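You operate a simulated robot arm through the tools that you are given. There is no shell and no other tool. Be economical: measure what you need, move in short steps, check, and stop when the job is done.

You are at the controls of a simulated two-armed robot. One attempt, no reset.

Task
Wipe up the spill on the top of the packing bench with the cream rag and put it back.

It is judged by the outcome, as a careful person would: the job done as asked, and still so three seconds after it is handed in. It fails if anything else is knocked over, pushed out of place, dropped, spilled or broken.

Robot
Two 6-joint arms with two-finger parallel grippers on one trunk, on a base that drives. Base frame: it is fixed to the floor where the robot stands at the start and does not move with it; the origin is under the middle of the robot, x ahead of it, y to its left, z up; the surface under the hand at the start is at about z = 85. Lengths are in cm, angles in degrees, forces in N, time in s.
The left shoulder is at the start at [28, 18.5, 110.5], the right one opposite. With the tool pointing down near the work surface each hand reaches from about 56 to 94 cm from the robot's upright axis, wherever it stands, measured 20 degrees to its own side. Payload 1.57 kg a hand.
The TCP of each hand is the grasp point between the finger pads, 3 cm short of the fingertips. In the tool frame z runs along the fingers and y along their closing line. Largest opening 8 cm; finger width 1.7, thickness 1.2; the body of the gripper, 4 by 8.2 cm, starts 8 cm behind the TCP.
Orientation is told as [roll, pitch, yaw] about the base's x, y, z axes, in that order, counted from this pose: with the fingers straight down and closing along the base's y, the tool's x points along the base's -x, its y along +y and its z along -z.

Tools
- The arms move only by the tool nudge_tool. It takes "left_moves", "right_moves" or both (then of equal length, played together; a hand with none holds still); each is a list of rows, each a list of 6 numbers: the shift along the base's x, y, z in units of 50 mm (1.0 is 50 mm), then the turn, a rotation vector about the base's x, y, z in units of 6 degrees (1.0 is 6 degrees). In form: [[dx, dy, dz, wx, wy, wz], ...]. A call has 1 to 12 rows; each row shifts and turns the commanded pose from where the row before left it. "left_fingers" and "right_fingers" are, for a hand that has rows, the closure, from 0 (fully open) to 1 (shut), set as the call begins (left out, the last holds). A call with a number of a shift or a turn outside -1 to 1 is refused whole. A row lasts 0.2 s, in which the tool goes at most 5 cm and 8.6 degrees; a call with a longer step from one row to the next is refused whole, and so is a gripper value outside its range. A pose out of reach is approached as far as the arm can. The call stops where the force on the tool passes 40 N (or 10 N more than at its start, if that is more) or the arm is blocked; 0.2 s more then pass. The fingers move at their own pace (about 15.3 cm/s each) and stop on an object; they squeeze with about 25 N. The grip force told is the motor's: it shows also when the fingers shut on nothing. Time passes only in rows, and 0.2 s behind the last, so rows that do not move let the fingers close. It gives the time, the measured TCP pose, the force on the tool (base axes), the opening and the grip force at its end, in the units of the frame above (readings bear some noise), with the torque about the TCP (base axes, N m) and any sound that the robot's microphone picked up.
- Cameras (640 x 400 px; columns grow to the right, rows downward): "scene" is now at [21.95, 2.07, 153.76]; the picture's right is [0.47, -0.88, 0.00], its down [-0.74, -0.39, -0.55] and it looks along [0.49, 0.26, -0.83] (base axes); focal length 269 px, centre (320, 200). "left" rides on the left gripper at [7.2, 0.7, -12.2] in its tool frame; the picture's right is [-0.09, 1.00, 0.00], its down [-0.84, -0.08, -0.54] and it looks along [-0.54, -0.05, 0.84] (tool axes); focal length 238 px, centre (320, 200). "right" rides on the right gripper at [7.2, -0.7, -12.2] in its tool frame; the picture's right is [0.09, 1.00, 0.00], its down [-0.84, 0.08, -0.54] and it looks along [-0.54, 0.05, 0.84] (tool axes); focal length 238 px, centre (320, 200).
- snapshot(camera): a new picture of that camera. The clock stands still meanwhile.
- slide_trunk(by): slides the trunk up (or, below 0, down) by that many cm; the arms and the scene camera ride with it, the base frame stays. It gives what a move gives, with no picture.
- steer(legs): drives the robot by 1 to 6 legs, each [ahead, turn to the left] in cm and degrees, along the robot's own axes; the way and the turn of a leg run together, so that a leg with both is an arc; at most 150 cm and 180 degrees a leg. The arms and the cameras ride along, it lands a little off, and it stops where it bumps. It gives what a move gives.
- head_to(pan, tilt): turns the head with the scene camera to pan (to the left, within 86 degrees either way) and tilt (down, from -29 to 69), counted from straight ahead of the robot. It gives what a move gives.
- measure_at(camera, pixels): for up to 12 pixels [column, row] of the newest picture of that camera ("zoom" is the newest enlarged one), the place [x, y, z] in the base frame of the surface seen there, good to about 0.2 cm, but the place of the scene camera against the robot may be out by one fixed shift of up to 1.8 cm in any direction. The clock stands still meanwhile.
- zoom(camera, box): a new picture of the part [left, top, right, bottom] of that camera's present view, enlarged. The clock stands still meanwhile.
- close_job(): hands the job in; it is judged then, once.

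Work in short steps. Measure before you move; look again where a grasp or a placing could have gone wrong, and mend it. You have 80 turns and 78 pictures in all, those below and enlarged ones among them. Open the grippers and draw the arms clear of the work before you hand the job in, unless the task says otherwise; then end with one line.

The tools are called after "Request:" as name(argument=value, ...) on one line, values as JSON. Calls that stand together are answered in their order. nudge_tool: Moves the arms, as the interface text tells. Its arguments: {"type":"object","properties":{"left_moves":{"type":"array"},"left_fingers":{"type":"number"},"right_moves":{"type":"array"},"right_fingers":{"type":"number"}},"required":[]} The other tools are called the same way: slide_trunk (by) slides the trunk up or down; steer (legs) drives the base; head_to (pan, tilt) turns the head that bears the scene camera; snapshot (camera) takes a picture; measure_at (camera, pixels) gives the place of the surface under pixels of a picture; zoom (camera, box) takes an enlarged picture of a part of a camera's view; close_job () hands the job in.

At the start:

```text
time: 0.0
left_eef_pos: [40.96, 45.18, 107.09]
left_ee_rot: [0.0, 0.0, -0.1]
left_contact_force: [0.4, -0.3, 0.4]
left_wrist_torque: [0.02, 0.0, 0.01]
left_grip_width: 8.01
left_gripper_force: 0.1
right_eef_pos: [60.93, 7.0, 112.89]
right_ee_rot: [0.1, 0.1, -0.1]
right_contact_force: [0.0, 0.0, -0.3]
right_wrist_torque: [-0.01, 0.01, -0.01]
right_grip_width: 8.0
right_gripper_force: 0.0
trunk travel left (down, up): [-80.0, 19.0]
robot x, y, heading: [-0.06, 0.43, -0.1]
head pan, tilt: [27.8, 56.5]
```

scene: 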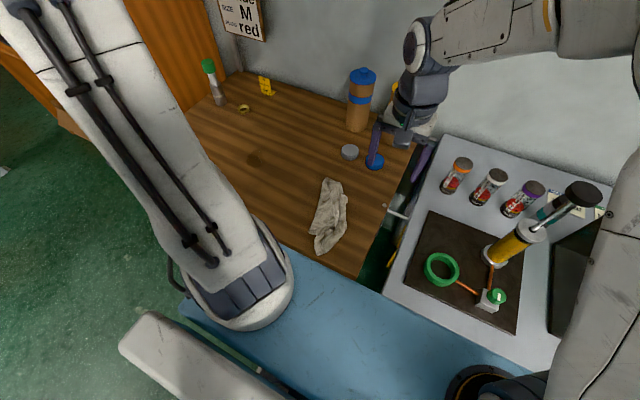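
right: 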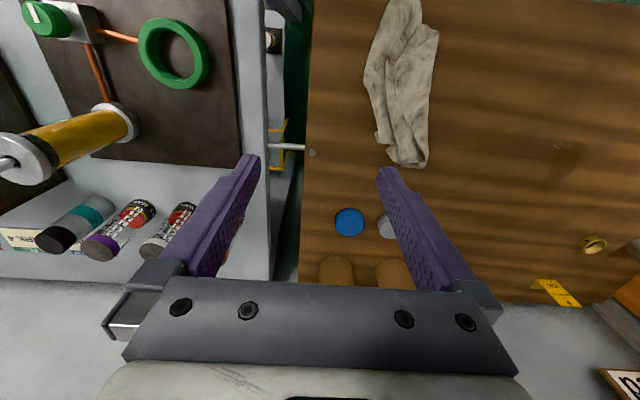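
left: 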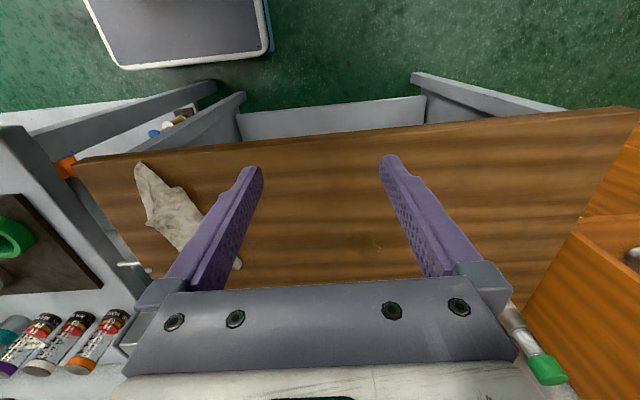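

The rag lies around scene (330,215), and a faint dark spot at (253,158) may be the spill. I'll zoom in on the bench and measure.

Request:
zoom(camera="scene", box=[180, 60, 420, 280])

Request:
measure_at(camera="scene", pixels=[[253, 158], [330, 182], [330, 215], [320, 250], [345, 200], [312, 225], [349, 152], [374, 162], [358, 70], [243, 109], [218, 100], [265, 82]])

Request:
zoom(camera="left", box=[240, 100, 540, 290])

```text
1.82 times, centred on (300, 170) of scene
```

zoom: 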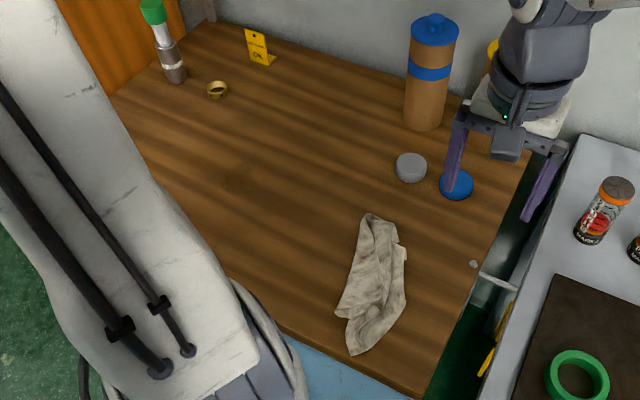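

```text
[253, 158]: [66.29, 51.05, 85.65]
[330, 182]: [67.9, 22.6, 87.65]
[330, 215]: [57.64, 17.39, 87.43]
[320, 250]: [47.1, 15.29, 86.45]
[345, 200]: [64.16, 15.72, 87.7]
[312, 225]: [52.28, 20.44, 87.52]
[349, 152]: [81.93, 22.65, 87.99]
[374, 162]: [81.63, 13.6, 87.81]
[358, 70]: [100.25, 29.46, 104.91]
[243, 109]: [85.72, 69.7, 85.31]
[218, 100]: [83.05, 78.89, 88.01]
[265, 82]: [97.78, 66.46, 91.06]
```

```text
2.11 times, centred on (390, 195) of left
```

zoom: 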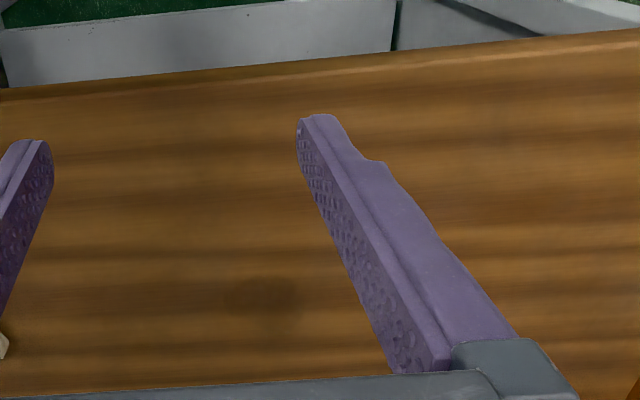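

The spill spot shows at scene (253,158) and in left at (365,238). I'll measure the rag, spill and bench through the wrist cameras to find the scene camera's shift.

Request:
measure_at(camera="left", pixels=[[365, 238], [138, 165], [145, 225], [165, 210], [180, 188], [238, 266], [300, 200], [320, 130], [480, 220]])

Request:
measure_at(camera="right", pixels=[[563, 148], [410, 160], [375, 80], [435, 40], [400, 60], [348, 222], [388, 228], [500, 150], [592, 244]])

Request:
zoom(camera="right", box=[440, 40, 640, 240])

Request:
zoom(camera="scene", box=[200, 110, 310, 210])

```text
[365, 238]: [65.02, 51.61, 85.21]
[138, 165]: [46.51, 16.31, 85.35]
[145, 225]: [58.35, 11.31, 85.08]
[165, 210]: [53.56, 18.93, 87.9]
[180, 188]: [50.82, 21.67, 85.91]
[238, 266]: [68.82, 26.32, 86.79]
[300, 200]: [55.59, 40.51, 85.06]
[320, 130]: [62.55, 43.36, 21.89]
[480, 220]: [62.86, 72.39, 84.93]
```

```text
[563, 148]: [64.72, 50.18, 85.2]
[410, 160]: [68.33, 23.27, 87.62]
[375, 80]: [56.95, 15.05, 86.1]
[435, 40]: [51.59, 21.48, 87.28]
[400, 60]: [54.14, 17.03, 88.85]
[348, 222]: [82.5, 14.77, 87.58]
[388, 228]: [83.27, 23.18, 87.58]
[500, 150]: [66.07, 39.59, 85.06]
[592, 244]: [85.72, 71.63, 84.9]
```

```text
2.00 times, centred on (540, 140) of right
```

zoom: 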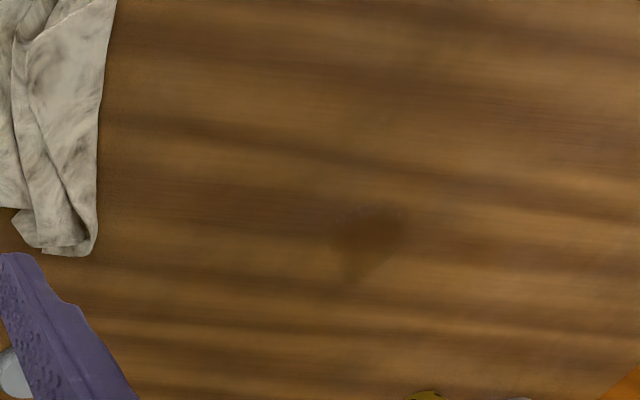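

```text
4.00 times, centred on (255, 160) of scene
```

zoom: 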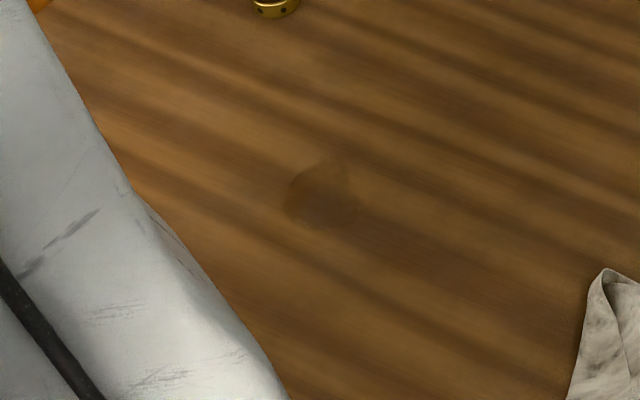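

The right view shows the spill clearly (zoom (367,240), roughly 75 px wide). I'll measure its outline and step the right arm away from the rag.

Request:
measure_at(camera="right", pixels=[[563, 160], [545, 160], [583, 157], [565, 142], [553, 180], [395, 30], [372, 100], [430, 100], [400, 110], [400, 140], [395, 165], [425, 165]])

Request:
nudge_tool(right_moves=[[0, 0, 1, 0, 0, 0], [0, 0, 1, 0, 0, 0], [0, -1, 0, 0, 0, 0], [0, -1, 0, 0, 0, 0], [0, -1, 0, 0, 0, 0], [0, -1, 0, 0, 0, 0], [0, -1, 0, 0, 0, 0], [0, -1, 0, 0, 0, 0]])

Request:
snapshot(camera="scene")

```text
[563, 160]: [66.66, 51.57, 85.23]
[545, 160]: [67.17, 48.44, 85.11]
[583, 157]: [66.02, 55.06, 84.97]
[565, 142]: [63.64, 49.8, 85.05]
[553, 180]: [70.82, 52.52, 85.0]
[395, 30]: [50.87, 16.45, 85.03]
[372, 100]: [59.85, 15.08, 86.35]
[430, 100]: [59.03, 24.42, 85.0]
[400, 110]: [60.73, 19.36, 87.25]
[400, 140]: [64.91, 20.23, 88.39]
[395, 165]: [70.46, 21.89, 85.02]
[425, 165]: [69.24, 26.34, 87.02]
```

```text
time: 1.8
left_eef_pos: [40.86, 45.18, 107.06]
left_ee_rot: [-0.1, 0.1, -0.1]
left_contact_force: [0.7, 0.5, 0.3]
left_wrist_torque: [-0.01, 0.02, 0.01]
left_grip_width: 7.97
left_gripper_force: 0.0
right_eef_pos: [60.9, -22.99, 122.69]
right_ee_rot: [0.1, 0.0, 0.1]
right_contact_force: [-0.2, -0.2, 0.2]
right_wrist_torque: [0.04, 0.02, 0.0]
right_grip_width: 8.02
right_gripper_force: 0.1
trunk travel left (down, up): [-80.0, 19.0]
robot x, y, heading: [0.03, 0.15, 0.2]
head pan, tilt: [27.8, 56.5]
```

```text
70 pictures are left
```

scene: 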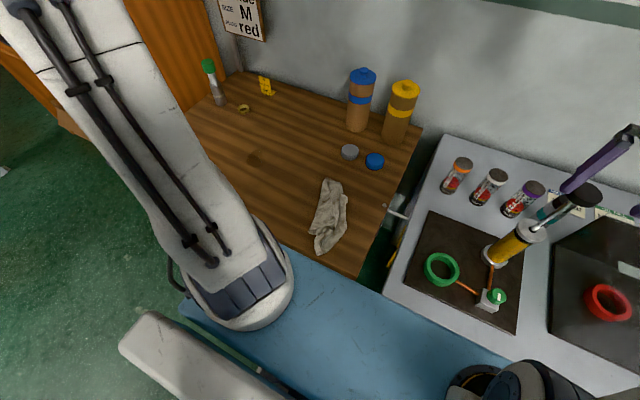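

The bench is clear between the rag and the spill, and the right arm is out of the way. I'll move the left hand high above the rag and turn it 22° to line up with the rag, then look.

Request:
nudge_tool(left_moves=[[0.5, -0.75, 0, 0, 0, 0.6], [0.5, -0.75, 0, 0, 0, 0.6], [0.5, -0.75, 0, 0, 0, 0.6], [0.5, -0.75, 0, 0, 0, 0.6], [0.5, -0.75, 0, 0, 0, 0.6], [0.5, -0.75, 0, 0, 0, 0.6], [0.5, -0.7, 0, 0, 0, 0]], left_fingers=0)

Request:
snapshot(camera="left")

Request:
snapshot(camera="scene")

```text
time: 3.4
left_eef_pos: [58.42, 19.12, 107.25]
left_ee_rot: [0.0, 0.0, 21.6]
left_contact_force: [0.6, -0.3, 0.0]
left_wrist_torque: [0.03, 0.01, -0.03]
left_grip_width: 8.0
left_gripper_force: 0.1
right_eef_pos: [61.11, -23.05, 122.69]
right_ee_rot: [0.1, 0.1, 0.0]
right_contact_force: [-0.1, -0.4, 0.6]
right_wrist_torque: [0.03, 0.0, -0.01]
right_grip_width: 8.0
right_gripper_force: 0.1
trunk travel left (down, up): [-80.0, 19.0]
robot x, y, heading: [0.1, -0.25, 0.1]
head pan, tilt: [27.8, 56.5]
```

```text
69 pictures are left
```

left: 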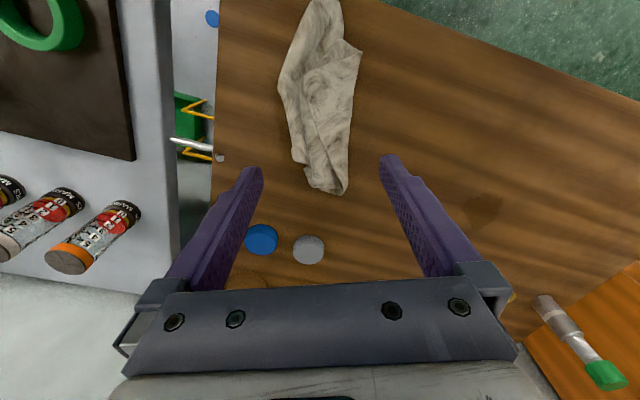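

```text
68 pictures are left
```

scene: 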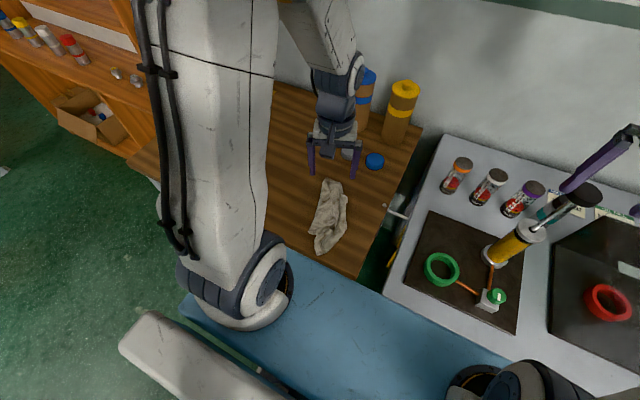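

The rag lies at left (325,100), and the spill now shows plainly at (483,207). I'll measure both outlines.

Request:
measure_at(camera="left", pixels=[[483, 207], [464, 207], [503, 203], [487, 193], [475, 226], [283, 85], [357, 85], [322, 85], [292, 130], [348, 140], [320, 135], [330, 185]])

Request:
zoom(camera="left", box=[420, 150, 540, 260])

Request:
zoom(camera="left", box=[240, 0, 400, 210])

```text
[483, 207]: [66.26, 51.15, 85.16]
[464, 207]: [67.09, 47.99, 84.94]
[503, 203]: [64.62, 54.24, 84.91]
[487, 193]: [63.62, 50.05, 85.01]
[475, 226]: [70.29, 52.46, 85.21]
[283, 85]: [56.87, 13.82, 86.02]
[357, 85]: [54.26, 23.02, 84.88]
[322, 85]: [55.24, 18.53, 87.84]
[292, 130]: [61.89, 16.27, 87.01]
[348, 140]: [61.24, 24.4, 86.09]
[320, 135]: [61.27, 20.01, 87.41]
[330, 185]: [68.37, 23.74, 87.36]
```

```text
3.64 times, centred on (480, 205) of left
```

zoom: 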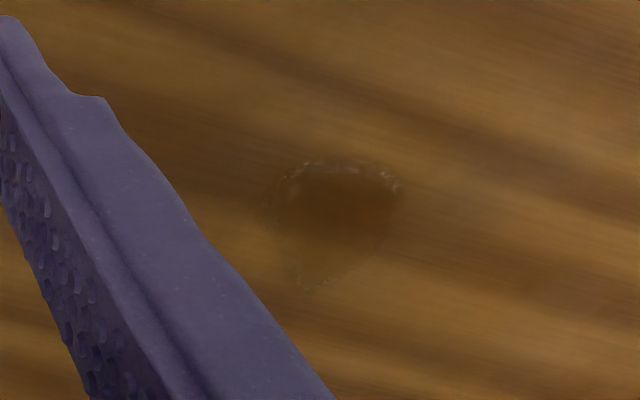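

```text
1.90 times, centred on (320, 105) of left
```

zoom: 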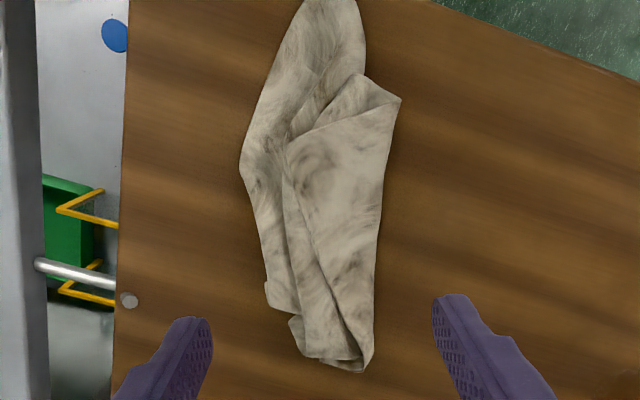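

The far part of the rag narrows below 8 cm, near left rows 160-180. I'll measure the edges there to choose the grasp.

Request:
measure_at(camera="left", pixels=[[293, 158], [346, 160], [298, 164], [347, 166], [322, 165], [308, 175], [346, 175], [326, 175], [312, 190], [345, 194], [330, 165], [310, 160]])

```text
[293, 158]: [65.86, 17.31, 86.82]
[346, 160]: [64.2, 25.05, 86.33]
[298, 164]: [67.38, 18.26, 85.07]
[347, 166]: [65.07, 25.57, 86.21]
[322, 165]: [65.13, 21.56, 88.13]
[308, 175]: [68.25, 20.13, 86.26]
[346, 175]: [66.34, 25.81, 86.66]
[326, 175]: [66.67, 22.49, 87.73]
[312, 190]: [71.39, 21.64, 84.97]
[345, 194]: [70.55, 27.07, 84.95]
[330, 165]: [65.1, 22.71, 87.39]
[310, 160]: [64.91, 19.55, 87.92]
```

The grasp centre is about (67.1,22.9), where the rag is about 6 cm wide along the closing line. I'll move there and come down to z 93, then check.

Request:
nudge_tool(left_moves=[[0.87, 0.38, 0, 0, 0, 0], [0.87, 0.38, -0.2, 0, 0, 0], [0, 0, -0.9, 0, 0, 0], [0, 0, -0.9, 0, 0, 0], [0, 0, -0.85, 0, 0, 0]], left_fingers=0)

Request:
snapshot(camera="left")

```text
time: 4.6
left_eef_pos: [67.25, 23.02, 92.83]
left_ee_rot: [-0.1, 0.0, 21.6]
left_contact_force: [-0.4, -0.3, -0.4]
left_wrist_torque: [-0.03, -0.02, -0.03]
left_grip_width: 8.03
left_gripper_force: 0.0
right_eef_pos: [60.84, -23.07, 122.62]
right_ee_rot: [0.0, 0.0, 0.0]
right_contact_force: [0.2, -0.8, -0.8]
right_wrist_torque: [0.01, 0.02, 0.01]
right_grip_width: 8.0
right_gripper_force: 0.0
trunk travel left (down, up): [-80.0, 19.0]
robot x, y, heading: [0.1, -0.11, 0.1]
head pan, tilt: [27.8, 56.5]
```

```text
65 pictures are left
```

left: 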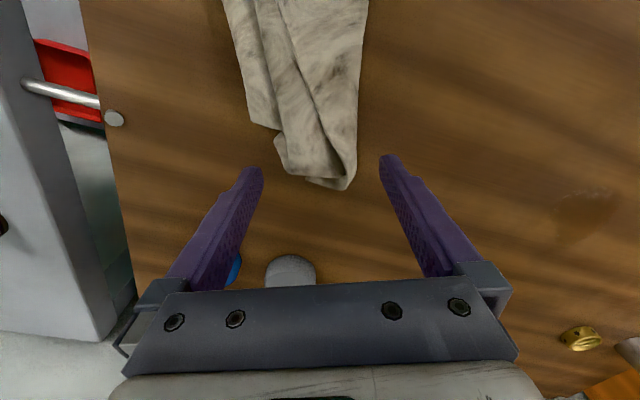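

The rag's end sits between the fingers and the caps are well ahead of them. I'll go down to about z 88.4 and close.

Request:
nudge_tool(left_moves=[[0, 0, -0.4, 0, 0, 0], [0, 0, -0.3, 0, 0, 0], [0, 0, -0.18, 0, 0, 0]], left_fingers=0)

Request:
snapshot(camera="left")

```text
time: 5.4
left_eef_pos: [67.21, 22.91, 88.44]
left_ee_rot: [0.0, 0.0, 21.5]
left_contact_force: [0.2, 1.0, 0.0]
left_wrist_torque: [0.02, 0.03, 0.02]
left_grip_width: 7.98
left_gripper_force: 0.0
right_eef_pos: [60.89, -23.03, 122.64]
right_ee_rot: [0.1, 0.0, -0.1]
right_contact_force: [-0.2, -0.2, 0.3]
right_wrist_torque: [0.02, 0.02, 0.02]
right_grip_width: 8.01
right_gripper_force: 0.0
trunk travel left (down, up): [-80.0, 19.0]
robot x, y, heading: [0.33, 0.06, 0.1]
head pan, tilt: [27.8, 56.5]
```

```text
64 pictures are left
```

left: 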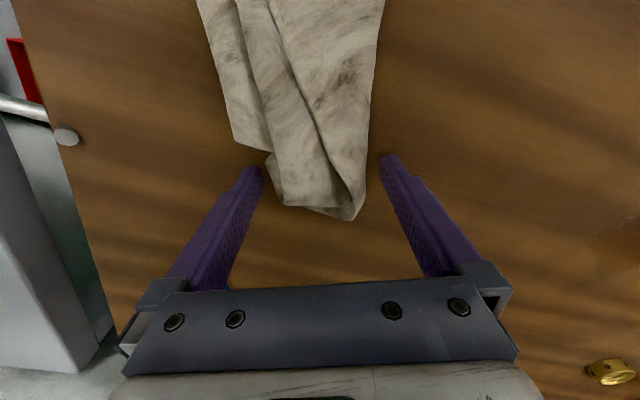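

The fingers straddle the rag's end with no contact force. I'll close them and let them settle.

Request:
nudge_tool(left_moves=[[0, 0, 0, 0, 0, 0], [0, 0, 0, 0, 0, 0], [0, 0, 0, 0, 0, 0]], left_fingers=1)

Request:
snapshot(camera="left")

```text
time: 6.2
left_eef_pos: [67.07, 22.94, 88.44]
left_ee_rot: [0.0, 0.0, 21.5]
left_contact_force: [0.3, -1.2, -0.7]
left_wrist_torque: [-0.03, 0.01, -0.01]
left_grip_width: 0.47
left_gripper_force: 24.9
right_eef_pos: [60.89, -22.93, 122.71]
right_ee_rot: [0.2, 0.0, 0.0]
right_contact_force: [-0.9, -0.8, -0.6]
right_wrist_torque: [0.0, 0.0, -0.02]
right_grip_width: 8.01
right_gripper_force: 0.0
trunk travel left (down, up): [-80.0, 19.0]
robot x, y, heading: [0.07, -0.11, 0.1]
head pan, tilt: [27.8, 56.5]
```

```text
63 pictures are left
```

left: 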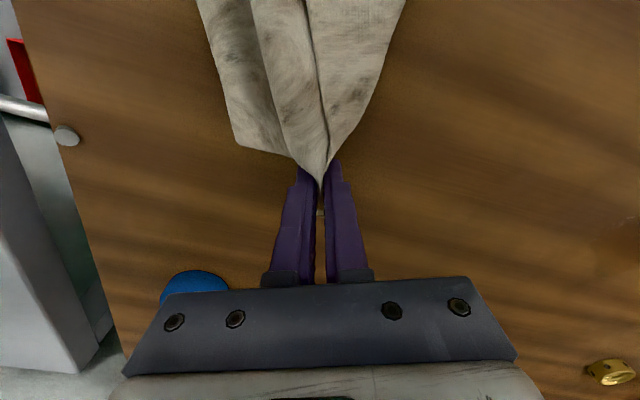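

The rag is pinched (0.47 cm, 25 N). I'll lift it slightly and drag it along the bench toward the spill, slowly, with the rag trailing.

Request:
nudge_tool(left_moves=[[0, 0, 0.3, 0, 0, 0], [0, 0.5, 0, 0, 0, 0], [0, 0.5, 0, 0, 0, 0], [0, 0.5, 0, 0, 0, 0], [0, 0.5, 0, 0, 0, 0], [0, 0.5, 0, 0, 0, 0], [0, 0.5, 0, 0, 0, 0], [0, 0.5, 0, 0, 0, 0], [0, 0.5, 0, 0, 0, 0]])

Request:
snapshot(camera="left")

Request:
snapshot(camera="scene")

```text
time: 8.2
left_eef_pos: [67.19, 42.89, 89.92]
left_ee_rot: [0.0, 0.0, 21.5]
left_contact_force: [0.1, 0.3, -0.7]
left_wrist_torque: [-0.03, -0.02, 0.0]
left_grip_width: 0.49
left_gripper_force: 25.1
right_eef_pos: [61.02, -22.98, 122.65]
right_ee_rot: [0.0, 0.1, -0.1]
right_contact_force: [0.2, 0.0, -0.1]
right_wrist_torque: [0.0, 0.01, -0.01]
right_grip_width: 8.03
right_gripper_force: 0.0
trunk travel left (down, up): [-80.0, 19.0]
robot x, y, heading: [0.13, 0.37, -0.2]
head pan, tilt: [27.8, 56.5]
```

```text
62 pictures are left
```

left: 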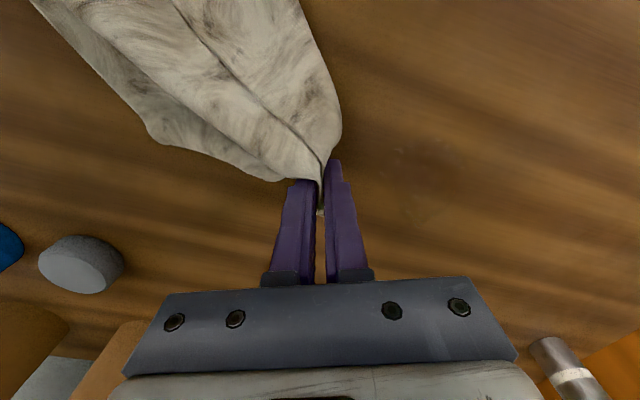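

```text
61 pictures are left
```

scene: 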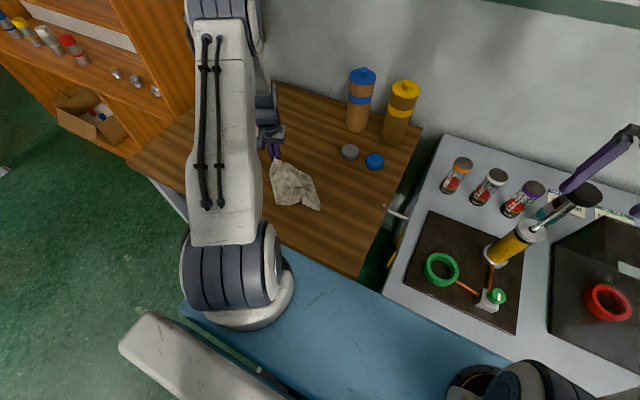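

The rag trails as it should. I'll lower to 88.5 and pull it across the spill to y about 62.

Request:
nudge_tool(left_moves=[[0, 0.4, -0.3, 0, 0, 0], [0, 0.5, 0, 0, 0, 0], [0, 0.5, 0, 0, 0, 0], [0, 0.5, 0, 0, 0, 0], [0, 0.5, 0, 0, 0, 0], [0, 0.5, 0, 0, 0, 0], [0, 0.5, 0, 0, 0, 0], [0, 0.5, 0, 0, 0, 0]])

Request:
snapshot(camera="left")

Request:
snapshot(camera="scene")

```text
time: 10.0
left_eef_pos: [67.1, 62.54, 88.49]
left_ee_rot: [0.1, -0.1, 21.4]
left_contact_force: [-0.2, -0.1, -0.2]
left_wrist_torque: [0.02, 0.01, -0.02]
left_grip_width: 0.47
left_gripper_force: 24.7
right_eef_pos: [60.98, -23.04, 122.74]
right_ee_rot: [0.1, 0.0, -0.1]
right_contact_force: [0.0, -0.7, -0.7]
right_wrist_torque: [0.0, 0.0, -0.01]
right_grip_width: 8.01
right_gripper_force: 0.0
trunk travel left (down, up): [-80.0, 19.0]
robot x, y, heading: [-0.0, 0.07, 0.1]
head pan, tilt: [27.8, 56.5]
```

```text
60 pictures are left
```

left: 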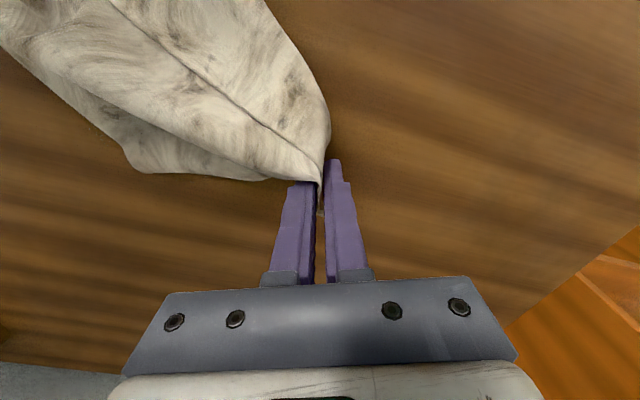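

```text
59 pictures are left
```

scene: 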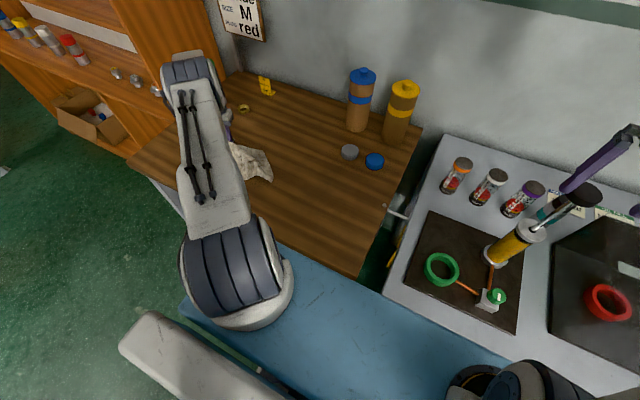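

The rag has crossed the spill. I'll push it back over the spill with the fingertips low, then on to y about 40 to see what's left.

Request:
nudge_tool(left_moves=[[0, -0.5, -0.06, 0, 0, 0], [0, -0.5, 0, 0, 0, 0], [0, -0.5, 0, 0, 0, 0], [0, -0.5, 0, 0, 0, 0], [0, -0.5, 0, 0, 0, 0], [0, -0.5, 0, 0, 0, 0], [0, -0.5, 0, 0, 0, 0], [0, -0.5, 0, 0, 0, 0], [0, -0.5, 0.1, 0, 0, 0]])

Request:
snapshot(camera="left")

Request:
snapshot(camera="scene")

```text
time: 12.0
left_eef_pos: [67.02, 39.81, 88.69]
left_ee_rot: [0.0, 0.1, 21.4]
left_contact_force: [0.8, -0.3, 0.2]
left_wrist_torque: [0.04, 0.01, 0.01]
left_grip_width: 0.47
left_gripper_force: 25.1
right_eef_pos: [61.03, -23.04, 122.63]
right_ee_rot: [0.2, 0.0, 0.0]
right_contact_force: [-1.0, -0.8, -0.2]
right_wrist_torque: [0.0, 0.03, -0.03]
right_grip_width: 7.99
right_gripper_force: 0.0
trunk travel left (down, up): [-80.0, 19.0]
robot x, y, heading: [-0.01, -0.12, 0.2]
head pan, tilt: [27.8, 56.5]
```

```text
58 pictures are left
```

left: 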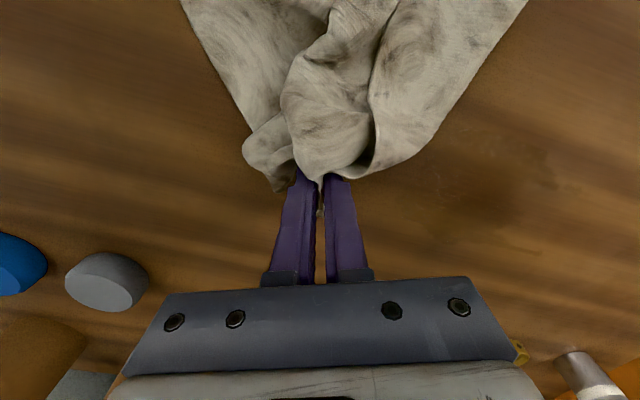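

```text
57 pictures are left
```

scene: 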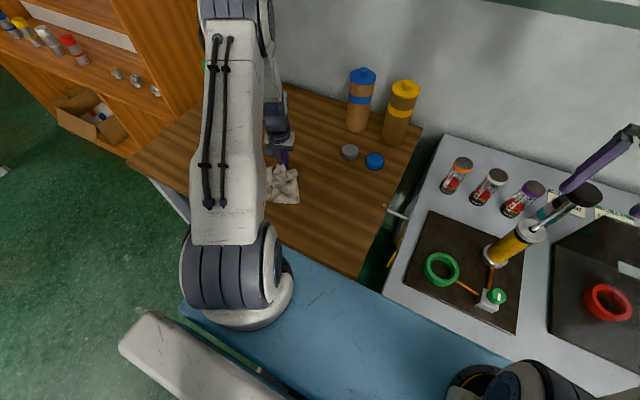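

Request:
zoom(camera="left", box=[360, 100, 620, 280])

Request:
measure_at(camera="left", pixels=[[500, 200], [540, 170], [470, 190], [430, 230], [480, 220]])

```text
2.22 times, centred on (490, 190) of left
```

zoom: 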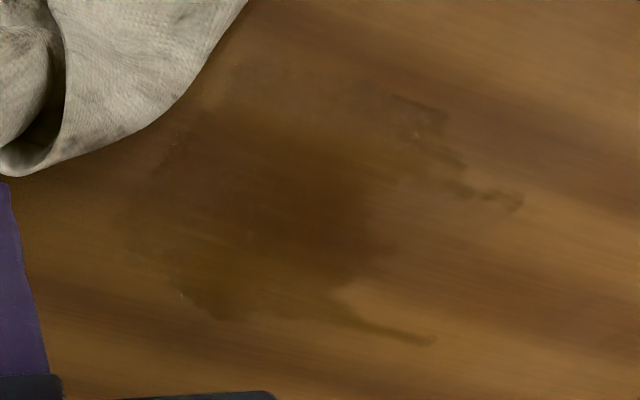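

```text
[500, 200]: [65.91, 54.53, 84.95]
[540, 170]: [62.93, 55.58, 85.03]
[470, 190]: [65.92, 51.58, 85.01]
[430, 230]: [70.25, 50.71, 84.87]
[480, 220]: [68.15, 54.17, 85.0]
```

The spill has smeared into a patch about x 62-71, y 46-59, so it needs real pressing. I'll lift the rag, bring it over the patch and lower it so it bunches under the fingertips.

Request:
nudge_tool(left_moves=[[0, 0, 0.8, 0, 0, 0], [0, 0, 0.8, 0, 0, 0], [0, 0, 0.8, 0, 0, 0], [0, 0, 0.8, 0, 0, 0], [0, 0, 0.6, 0, 0, 0], [0, 0.5, 0, 0, 0, 0], [0, 0.5, 0, 0, 0, 0], [0, 0.5, 0, 0, 0, 0], [0, 0.5, 0, 0, 0, 0], [0, 0.5, 0, 0, 0, 0], [0, 0, 0, 0, 0, 0], [0, 0, 0, 0, 0, 0]])

Request:
snapshot(camera="left")

Request:
snapshot(camera="scene")

```text
time: 14.6
left_eef_pos: [67.2, 52.39, 107.65]
left_ee_rot: [0.1, 0.1, 21.6]
left_contact_force: [-0.4, -0.1, 0.2]
left_wrist_torque: [0.01, 0.0, 0.0]
left_grip_width: 0.46
left_gripper_force: 24.9
right_eef_pos: [60.92, -23.05, 122.65]
right_ee_rot: [0.1, 0.0, 0.0]
right_contact_force: [0.1, 0.6, 0.2]
right_wrist_torque: [0.03, -0.04, 0.0]
right_grip_width: 8.01
right_gripper_force: 0.0
trunk travel left (down, up): [-80.0, 19.0]
robot x, y, heading: [-0.29, -0.62, -0.1]
head pan, tilt: [27.8, 56.5]
```

```text
55 pictures are left
```

left: 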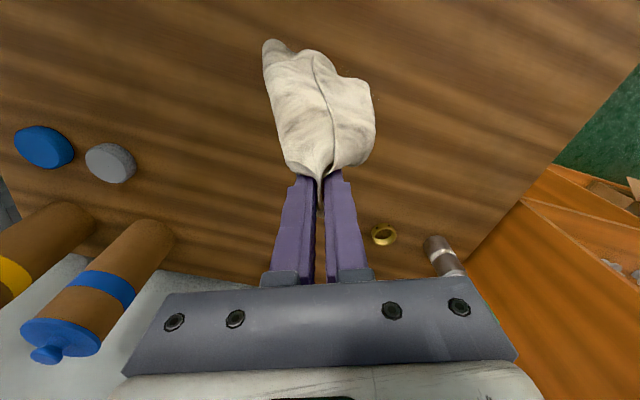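

```text
54 pictures are left
```

scene: 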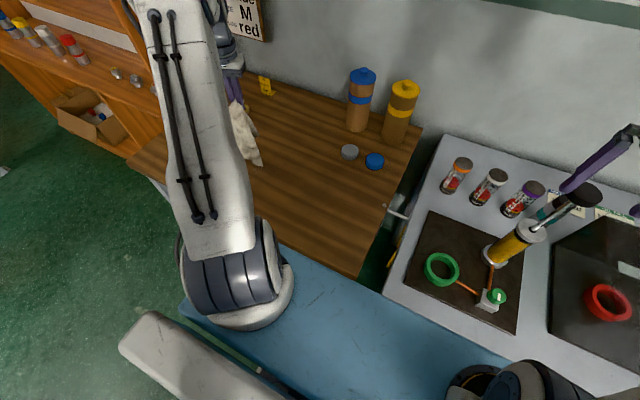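

The rag hangs over the patch. I'll lower it straight down to bunch it, and press gently.

Request:
nudge_tool(left_moves=[[0, 0, -0.7, 0, 0, 0], [0, 0, -0.7, 0, 0, 0], [0, 0, -0.7, 0, 0, 0], [0, 0, -0.7, 0, 0, 0], [0, 0, -0.5, 0, 0, 0], [0, 0, -0.3, 0, 0, 0], [0, 0, -0.2, 0, 0, 0], [0, 0, 0, 0, 0, 0]])

Request:
snapshot(camera="left")

```text
time: 16.4
left_eef_pos: [67.05, 52.37, 88.57]
left_ee_rot: [-0.1, 0.1, 21.5]
left_contact_force: [-0.1, 0.0, -0.1]
left_wrist_torque: [-0.03, 0.05, -0.01]
left_grip_width: 0.46
left_gripper_force: 25.4
right_eef_pos: [60.96, -23.11, 122.61]
right_ee_rot: [0.1, 0.0, 0.0]
right_contact_force: [0.2, -0.3, -0.4]
right_wrist_torque: [0.01, 0.0, 0.0]
right_grip_width: 7.99
right_gripper_force: 0.0
trunk travel left (down, up): [-80.0, 19.0]
robot x, y, heading: [-0.32, 0.07, 0.3]
head pan, tilt: [27.8, 56.5]
```

```text
53 pictures are left
```

left: 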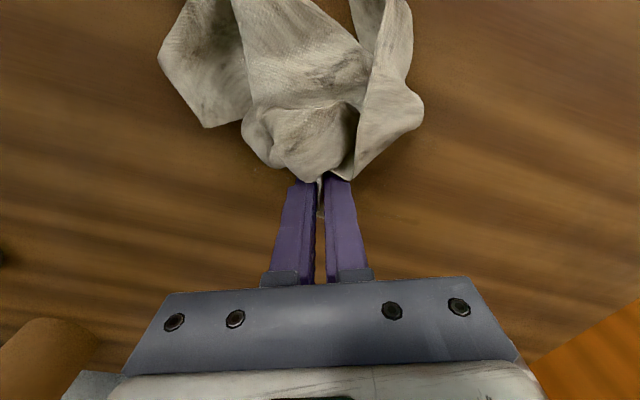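

The bunched rag lies on the near side of the fingers. I'll rub it over the patch with strokes in x and y at the same low height.

Request:
nudge_tool(left_moves=[[0.5, 0, -0.08, 0, 0, 0], [0.5, 0, 0, 0, 0, 0], [0.4, 0, 0, 0, 0, 0], [0, 0.5, 0, 0, 0, 0], [0, 0.5, 0, 0, 0, 0], [0, 0.4, 0, 0, 0, 0], [0, -0.5, 0, 0, 0, 0], [0, -0.5, 0, 0, 0, 0], [0, -0.5, 0, 0, 0, 0], [0, -0.5, 0, 0, 0, 0], [0, -0.5, 0, 0, 0, 0], [0, -0.5, 0, 0, 0, 0]])

Request:
snapshot(camera="left")

Request:
snapshot(camera="scene")

```text
time: 19.0
left_eef_pos: [74.02, 44.37, 88.26]
left_ee_rot: [0.1, -0.1, 21.6]
left_contact_force: [-0.6, -0.6, 2.3]
left_wrist_torque: [-0.04, -0.03, -0.01]
left_grip_width: 0.48
left_gripper_force: 25.0
right_eef_pos: [60.93, -23.05, 122.68]
right_ee_rot: [0.1, 0.0, 0.0]
right_contact_force: [-0.4, 0.8, 0.2]
right_wrist_torque: [0.0, 0.0, 0.02]
right_grip_width: 8.03
right_gripper_force: 0.1
trunk travel left (down, up): [-80.0, 19.0]
robot x, y, heading: [-0.03, 0.14, -0.2]
head pan, tilt: [27.8, 56.5]
```

```text
52 pictures are left
```

left: 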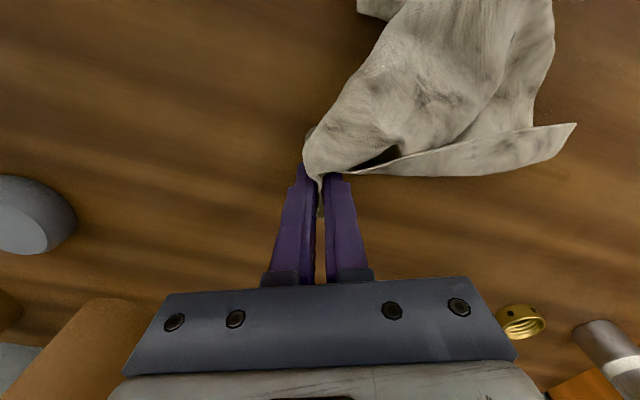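

```text
51 pictures are left
```

scene: 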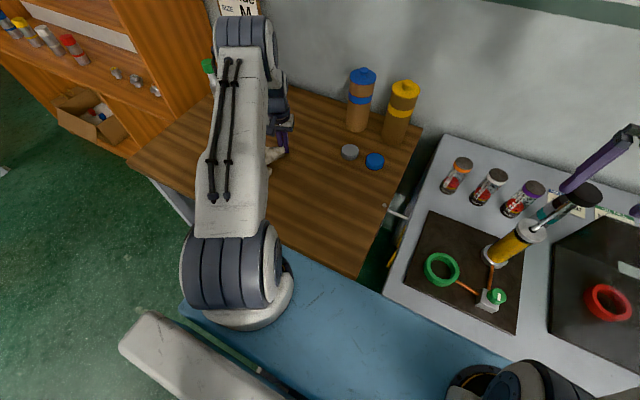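

The rag now lies over the patch. I'll pull it on toward -y, off the patch, and look.

Request:
nudge_tool(left_moves=[[-0.3, -0.5, 0, 0, 0, 0], [-0.3, -0.5, 0, 0, 0, 0], [-0.3, -0.5, 0, 0, 0, 0], [-0.3, -0.5, 0, 0, 0, 0], [-0.3, -0.5, 0, 0, 0, 0], [0, -0.5, 0, 0, 0, 0], [0, -0.5, 0, 0, 0, 0]])

Request:
snapshot(camera="left")

Request:
zoom(camera="scene", box=[200, 80, 360, 240])

```text
time: 20.6
left_eef_pos: [66.6, 27.09, 88.23]
left_ee_rot: [0.1, 0.1, 21.6]
left_contact_force: [0.4, -0.2, 0.4]
left_wrist_torque: [0.0, 0.0, -0.02]
left_grip_width: 0.48
left_gripper_force: 24.6
right_eef_pos: [60.96, -22.92, 122.6]
right_ee_rot: [0.2, 0.1, 0.0]
right_contact_force: [-0.3, 0.7, -0.8]
right_wrist_torque: [-0.02, -0.03, -0.02]
right_grip_width: 8.01
right_gripper_force: 0.2
trunk travel left (down, up): [-80.0, 19.0]
robot x, y, heading: [-0.23, 0.17, -0.2]
head pan, tilt: [27.8, 56.5]
```

```text
50 pictures are left
```

left: 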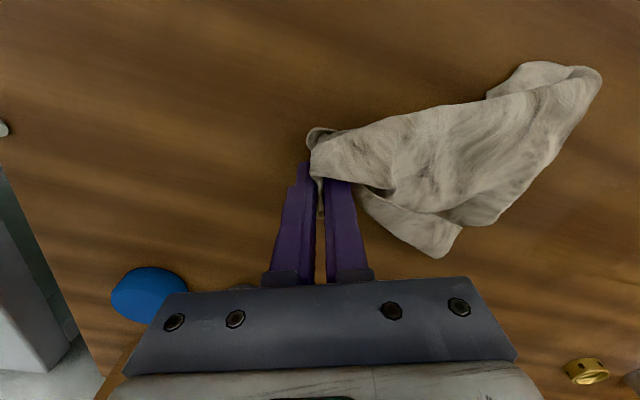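

```text
2.50 times, centred on (280, 160) of scene
```

zoom: 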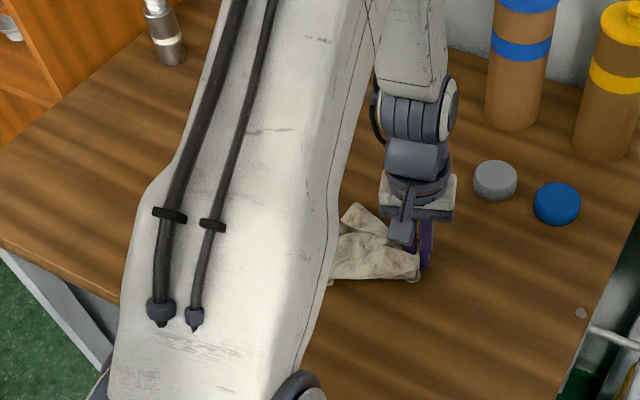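

Request:
zoom(camera="left", box=[480, 60, 640, 340])

Request:
measure_at(camera="left", pixels=[[580, 180], [630, 150], [600, 230], [560, 250], [598, 75], [545, 65], [450, 250], [520, 200]])

```text
1.43 times, centred on (560, 200) of left
```

zoom: 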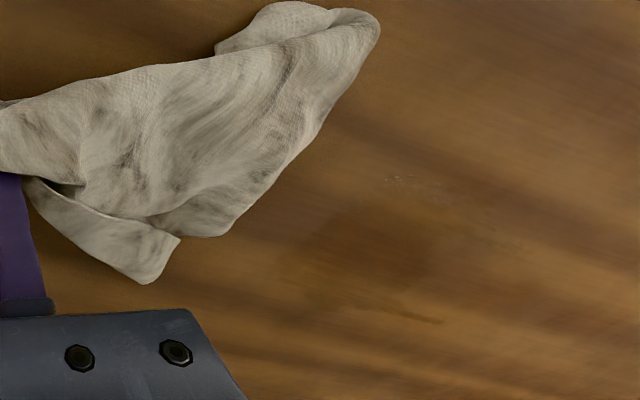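

```text
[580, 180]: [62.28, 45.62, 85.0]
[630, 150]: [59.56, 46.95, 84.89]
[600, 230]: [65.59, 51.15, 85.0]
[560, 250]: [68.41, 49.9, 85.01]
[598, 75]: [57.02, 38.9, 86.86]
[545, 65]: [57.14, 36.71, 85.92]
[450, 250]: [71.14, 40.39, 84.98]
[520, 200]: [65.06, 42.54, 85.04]
```

The patch is fainter, with some residue around (62-69, 46-54). I'll wipe again along +y through it and back on a slightly different line.

Request:
nudge_tool(left_moves=[[0, 0.7, 0, 0, 0, 0], [0, 0.7, 0, 0, 0, 0], [0, 0.7, 0, 0, 0, 0], [0, 0.7, 0, 0, 0, 0], [0, 0.7, 0, 0, 0, 0], [0, 0.7, 0, 0, 0, 0], [0, 0.7, 0, 0, 0, 0], [0, 0.7, 0, 0, 0, 0], [0, 0.7, 0, 0, 0, 0], [0, 0.6, 0, 0, 0, 0]])

Request:
nudge_tool(left_moves=[[0.5, 0, 0, 0, 0, 0], [0.3, -0.3, 0, 0, 0, 0], [0, -0.7, 0, 0, 0, 0], [0, -0.7, 0, 0, 0, 0], [0, -0.7, 0, 0, 0, 0], [0, -0.7, 0, 0, 0, 0], [0, -0.7, 0, 0, 0, 0], [0, -0.7, 0, 0, 0, 0], [-0.3, -0.7, 0, 0, 0, 0], [-0.3, -0.7, 0, 0, 0, 0], [-0.2, -0.7, 0, 0, 0, 0]])

Request:
snapshot(camera="left")

Request:
zoom(camera="left", box=[480, 60, 640, 340])

```text
time: 22.8
left_eef_pos: [66.58, 61.5, 88.17]
left_ee_rot: [0.0, 0.0, 21.6]
left_contact_force: [-0.7, -0.6, 0.3]
left_wrist_torque: [0.01, 0.01, 0.01]
left_grip_width: 0.46
left_gripper_force: 24.8
right_eef_pos: [60.96, -23.13, 122.68]
right_ee_rot: [0.1, 0.0, 0.0]
right_contact_force: [-0.2, -0.9, -0.1]
right_wrist_torque: [0.03, 0.05, 0.01]
right_grip_width: 8.02
right_gripper_force: 0.1
trunk travel left (down, up): [-80.0, 19.0]
robot x, y, heading: [-0.08, -0.27, -0.2]
head pan, tilt: [27.8, 56.5]
```

```text
time: 25.2
left_eef_pos: [66.64, 28.29, 88.2]
left_ee_rot: [0.0, 0.1, 21.6]
left_contact_force: [-0.7, -0.9, 4.7]
left_wrist_torque: [-0.04, -0.01, 0.0]
left_grip_width: 0.48
left_gripper_force: 24.9
right_eef_pos: [60.98, -22.99, 122.73]
right_ee_rot: [0.1, 0.0, 0.1]
right_contact_force: [0.0, -0.2, -0.2]
right_wrist_torque: [0.02, 0.02, 0.01]
right_grip_width: 8.0
right_gripper_force: 0.0
trunk travel left (down, up): [-80.0, 19.0]
robot x, y, heading: [0.19, 0.21, -0.1]
head pan, tilt: [27.8, 56.5]
```

```text
47 pictures are left
```

left: 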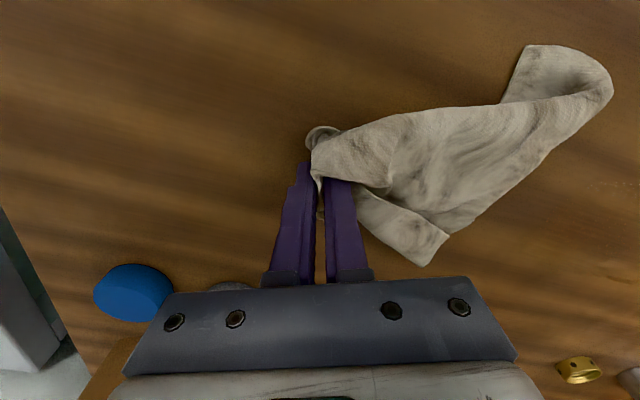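

```text
1.43 times, centred on (560, 200) of left
```

zoom: 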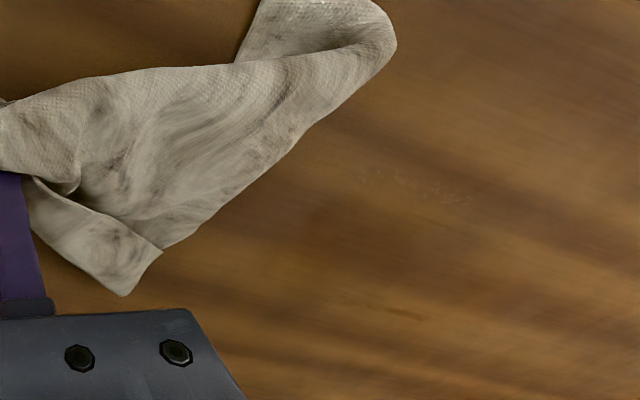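

The spill is nearly gone, with faint streaks at zoom (400,308) and (420,185). I'll measure them.

Request:
measure_at(camera="zoom", pixels=[[420, 315], [360, 300], [370, 180], [470, 198], [340, 220], [520, 250]])

```text
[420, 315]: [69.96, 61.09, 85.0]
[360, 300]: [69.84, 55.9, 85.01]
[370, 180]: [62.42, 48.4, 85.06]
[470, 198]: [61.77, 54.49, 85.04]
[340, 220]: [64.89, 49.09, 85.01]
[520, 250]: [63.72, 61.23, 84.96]
```

The streaks lie at x~70, y 55-61 and x~62, y 48-55. I'll wipe out along x≈62 to y≈67 and come back along x≈71.

Request:
nudge_tool(left_moves=[[-0.5, 0.6, 0, 0, 0, 0], [-0.4, 0.7, 0, 0, 0, 0], [0, 0.7, 0, 0, 0, 0], [0, 0.7, 0, 0, 0, 0], [0, 0.7, 0, 0, 0, 0], [0, 0.7, 0, 0, 0, 0], [0, 0.7, 0, 0, 0, 0], [0, 0.7, 0, 0, 0, 0], [0, 0.7, 0, 0, 0, 0], [0, 0.7, 0, 0, 0, 0], [0, 0.7, 0, 0, 0, 0]])

Request:
nudge_tool(left_moves=[[0.6, 0, 0, 0, 0, 0], [0.6, 0, 0, 0, 0, 0], [0.6, 0, 0, 0, 0, 0], [0, -0.7, 0, 0, 0, 0], [0, -0.7, 0, 0, 0, 0], [0, -0.7, 0, 0, 0, 0], [0, -0.7, 0, 0, 0, 0], [0, -0.7, 0, 0, 0, 0], [0, -0.7, 0, 0, 0, 0], [0, -0.7, 0, 0, 0, 0], [-0.2, -0.7, 0, 0, 0, 0], [-0.2, -0.7, 0, 0, 0, 0]])

Request:
snapshot(camera="left")

Request:
zoom(camera="left", box=[440, 60, 640, 260])

```text
time: 27.6
left_eef_pos: [62.03, 66.3, 88.27]
left_ee_rot: [0.0, 0.0, 21.5]
left_contact_force: [-0.3, -0.7, 1.0]
left_wrist_torque: [0.0, -0.01, -0.02]
left_grip_width: 0.47
left_gripper_force: 25.7
right_eef_pos: [61.03, -23.12, 122.59]
right_ee_rot: [0.2, 0.0, 0.0]
right_contact_force: [0.3, 0.5, 0.5]
right_wrist_torque: [0.03, 0.01, 0.02]
right_grip_width: 8.01
right_gripper_force: 0.1
trunk travel left (down, up): [-80.0, 19.0]
robot x, y, heading: [-0.33, -0.64, -0.0]
head pan, tilt: [27.8, 56.5]
```

```text
time: 30.2
left_eef_pos: [66.8, 33.21, 88.61]
left_ee_rot: [0.0, 0.0, 21.7]
left_contact_force: [1.1, 0.0, -0.8]
left_wrist_torque: [-0.02, 0.02, -0.02]
left_grip_width: 0.48
left_gripper_force: 25.2
left hand out of reach, approached as far as the arm can: row 2, 3
right_eef_pos: [60.99, -23.05, 122.66]
right_ee_rot: [0.1, 0.0, 0.1]
right_contact_force: [-0.4, 0.1, -0.1]
right_wrist_torque: [0.01, -0.03, -0.03]
right_grip_width: 8.0
right_gripper_force: 0.0
trunk travel left (down, up): [-80.0, 19.0]
robot x, y, heading: [0.15, 0.04, -0.1]
head pan, tilt: [27.8, 56.5]
```

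```text
45 pictures are left
```

left: 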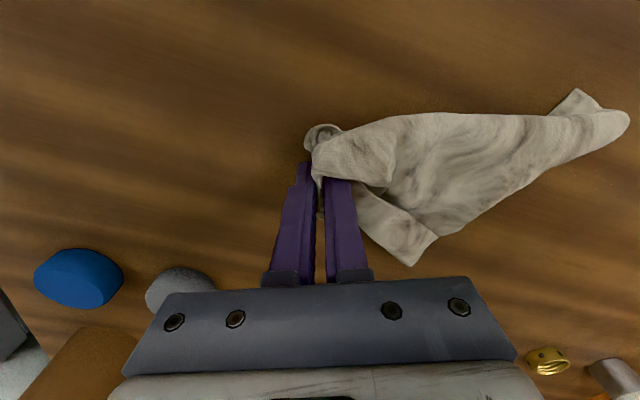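

```text
2.00 times, centred on (540, 160) of left
```

zoom: 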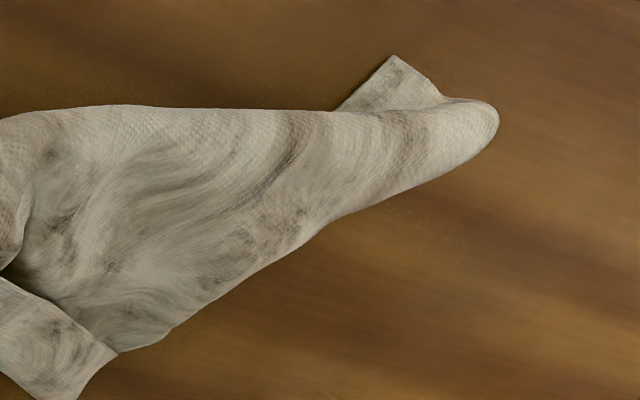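

It's almost clean. I'll do one more pass, out along x≈71 and back along x≈65, ending off the patch.

Request:
nudge_tool(left_moves=[[0.4, 0.6, -0.08, 0, 0, 0], [0.4, 0.7, 0, 0, 0, 0], [0, 0.7, 0, 0, 0, 0], [0, 0.7, 0, 0, 0, 0], [0, 0.7, 0, 0, 0, 0], [0, 0.7, 0, 0, 0, 0], [0, 0.7, 0, 0, 0, 0], [0, 0.7, 0, 0, 0, 0]])

Request:
nudge_tool(left_moves=[[-0.6, 0, 0, 0, 0, 0], [-0.6, 0, 0, 0, 0, 0], [0, -0.7, 0, 0, 0, 0], [0, -0.7, 0, 0, 0, 0], [0, -0.7, 0, 0, 0, 0], [0, -0.7, 0, 0, 0, 0], [0, -0.7, 0, 0, 0, 0], [0, -0.7, 0, 0, 0, 0], [0, -0.7, 0, 0, 0, 0], [0, -0.7, 0, 0, 0, 0], [0, -0.7, 0, 0, 0, 0], [0, -0.7, 0, 0, 0, 0]])

Request:
snapshot(camera="left")

Request:
zoom(camera="left", box=[480, 60, 640, 260])

```text
time: 32.0
left_eef_pos: [70.77, 60.76, 88.32]
left_ee_rot: [0.0, 0.0, 21.4]
left_contact_force: [0.3, 0.1, 2.4]
left_wrist_torque: [-0.01, 0.01, -0.03]
left_grip_width: 0.49
left_gripper_force: 25.5
right_eef_pos: [60.93, -23.07, 122.7]
right_ee_rot: [0.1, 0.0, -0.1]
right_contact_force: [-0.2, 0.0, 0.5]
right_wrist_torque: [0.02, -0.02, 0.02]
right_grip_width: 8.0
right_gripper_force: 0.1
trunk travel left (down, up): [-80.0, 19.0]
robot x, y, heading: [0.34, 0.03, 0.0]
head pan, tilt: [27.8, 56.5]
```

```text
time: 34.6
left_eef_pos: [64.73, 25.92, 88.25]
left_ee_rot: [0.0, -0.1, 21.7]
left_contact_force: [0.2, -0.2, 4.3]
left_wrist_torque: [-0.04, 0.04, 0.0]
left_grip_width: 0.48
left_gripper_force: 24.8
right_eef_pos: [60.95, -23.12, 122.56]
right_ee_rot: [0.1, 0.0, 0.0]
right_contact_force: [-0.2, 0.3, 0.3]
right_wrist_torque: [-0.02, 0.03, 0.01]
right_grip_width: 8.0
right_gripper_force: 0.0
trunk travel left (down, up): [-80.0, 19.0]
robot x, y, heading: [0.15, -0.24, -0.0]
head pan, tilt: [27.8, 56.5]
```

```text
43 pictures are left
```

left: 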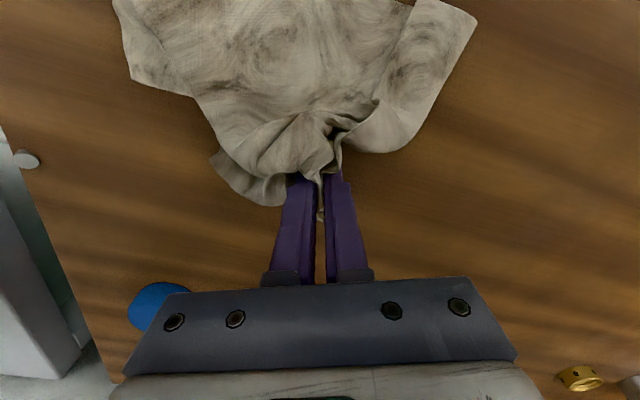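

```text
2.00 times, centred on (560, 160) of left
```

zoom: 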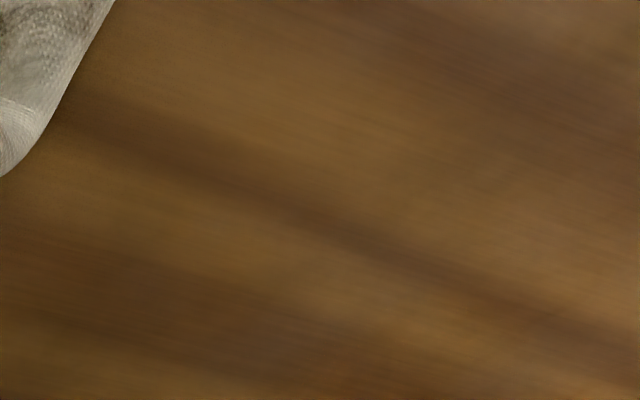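

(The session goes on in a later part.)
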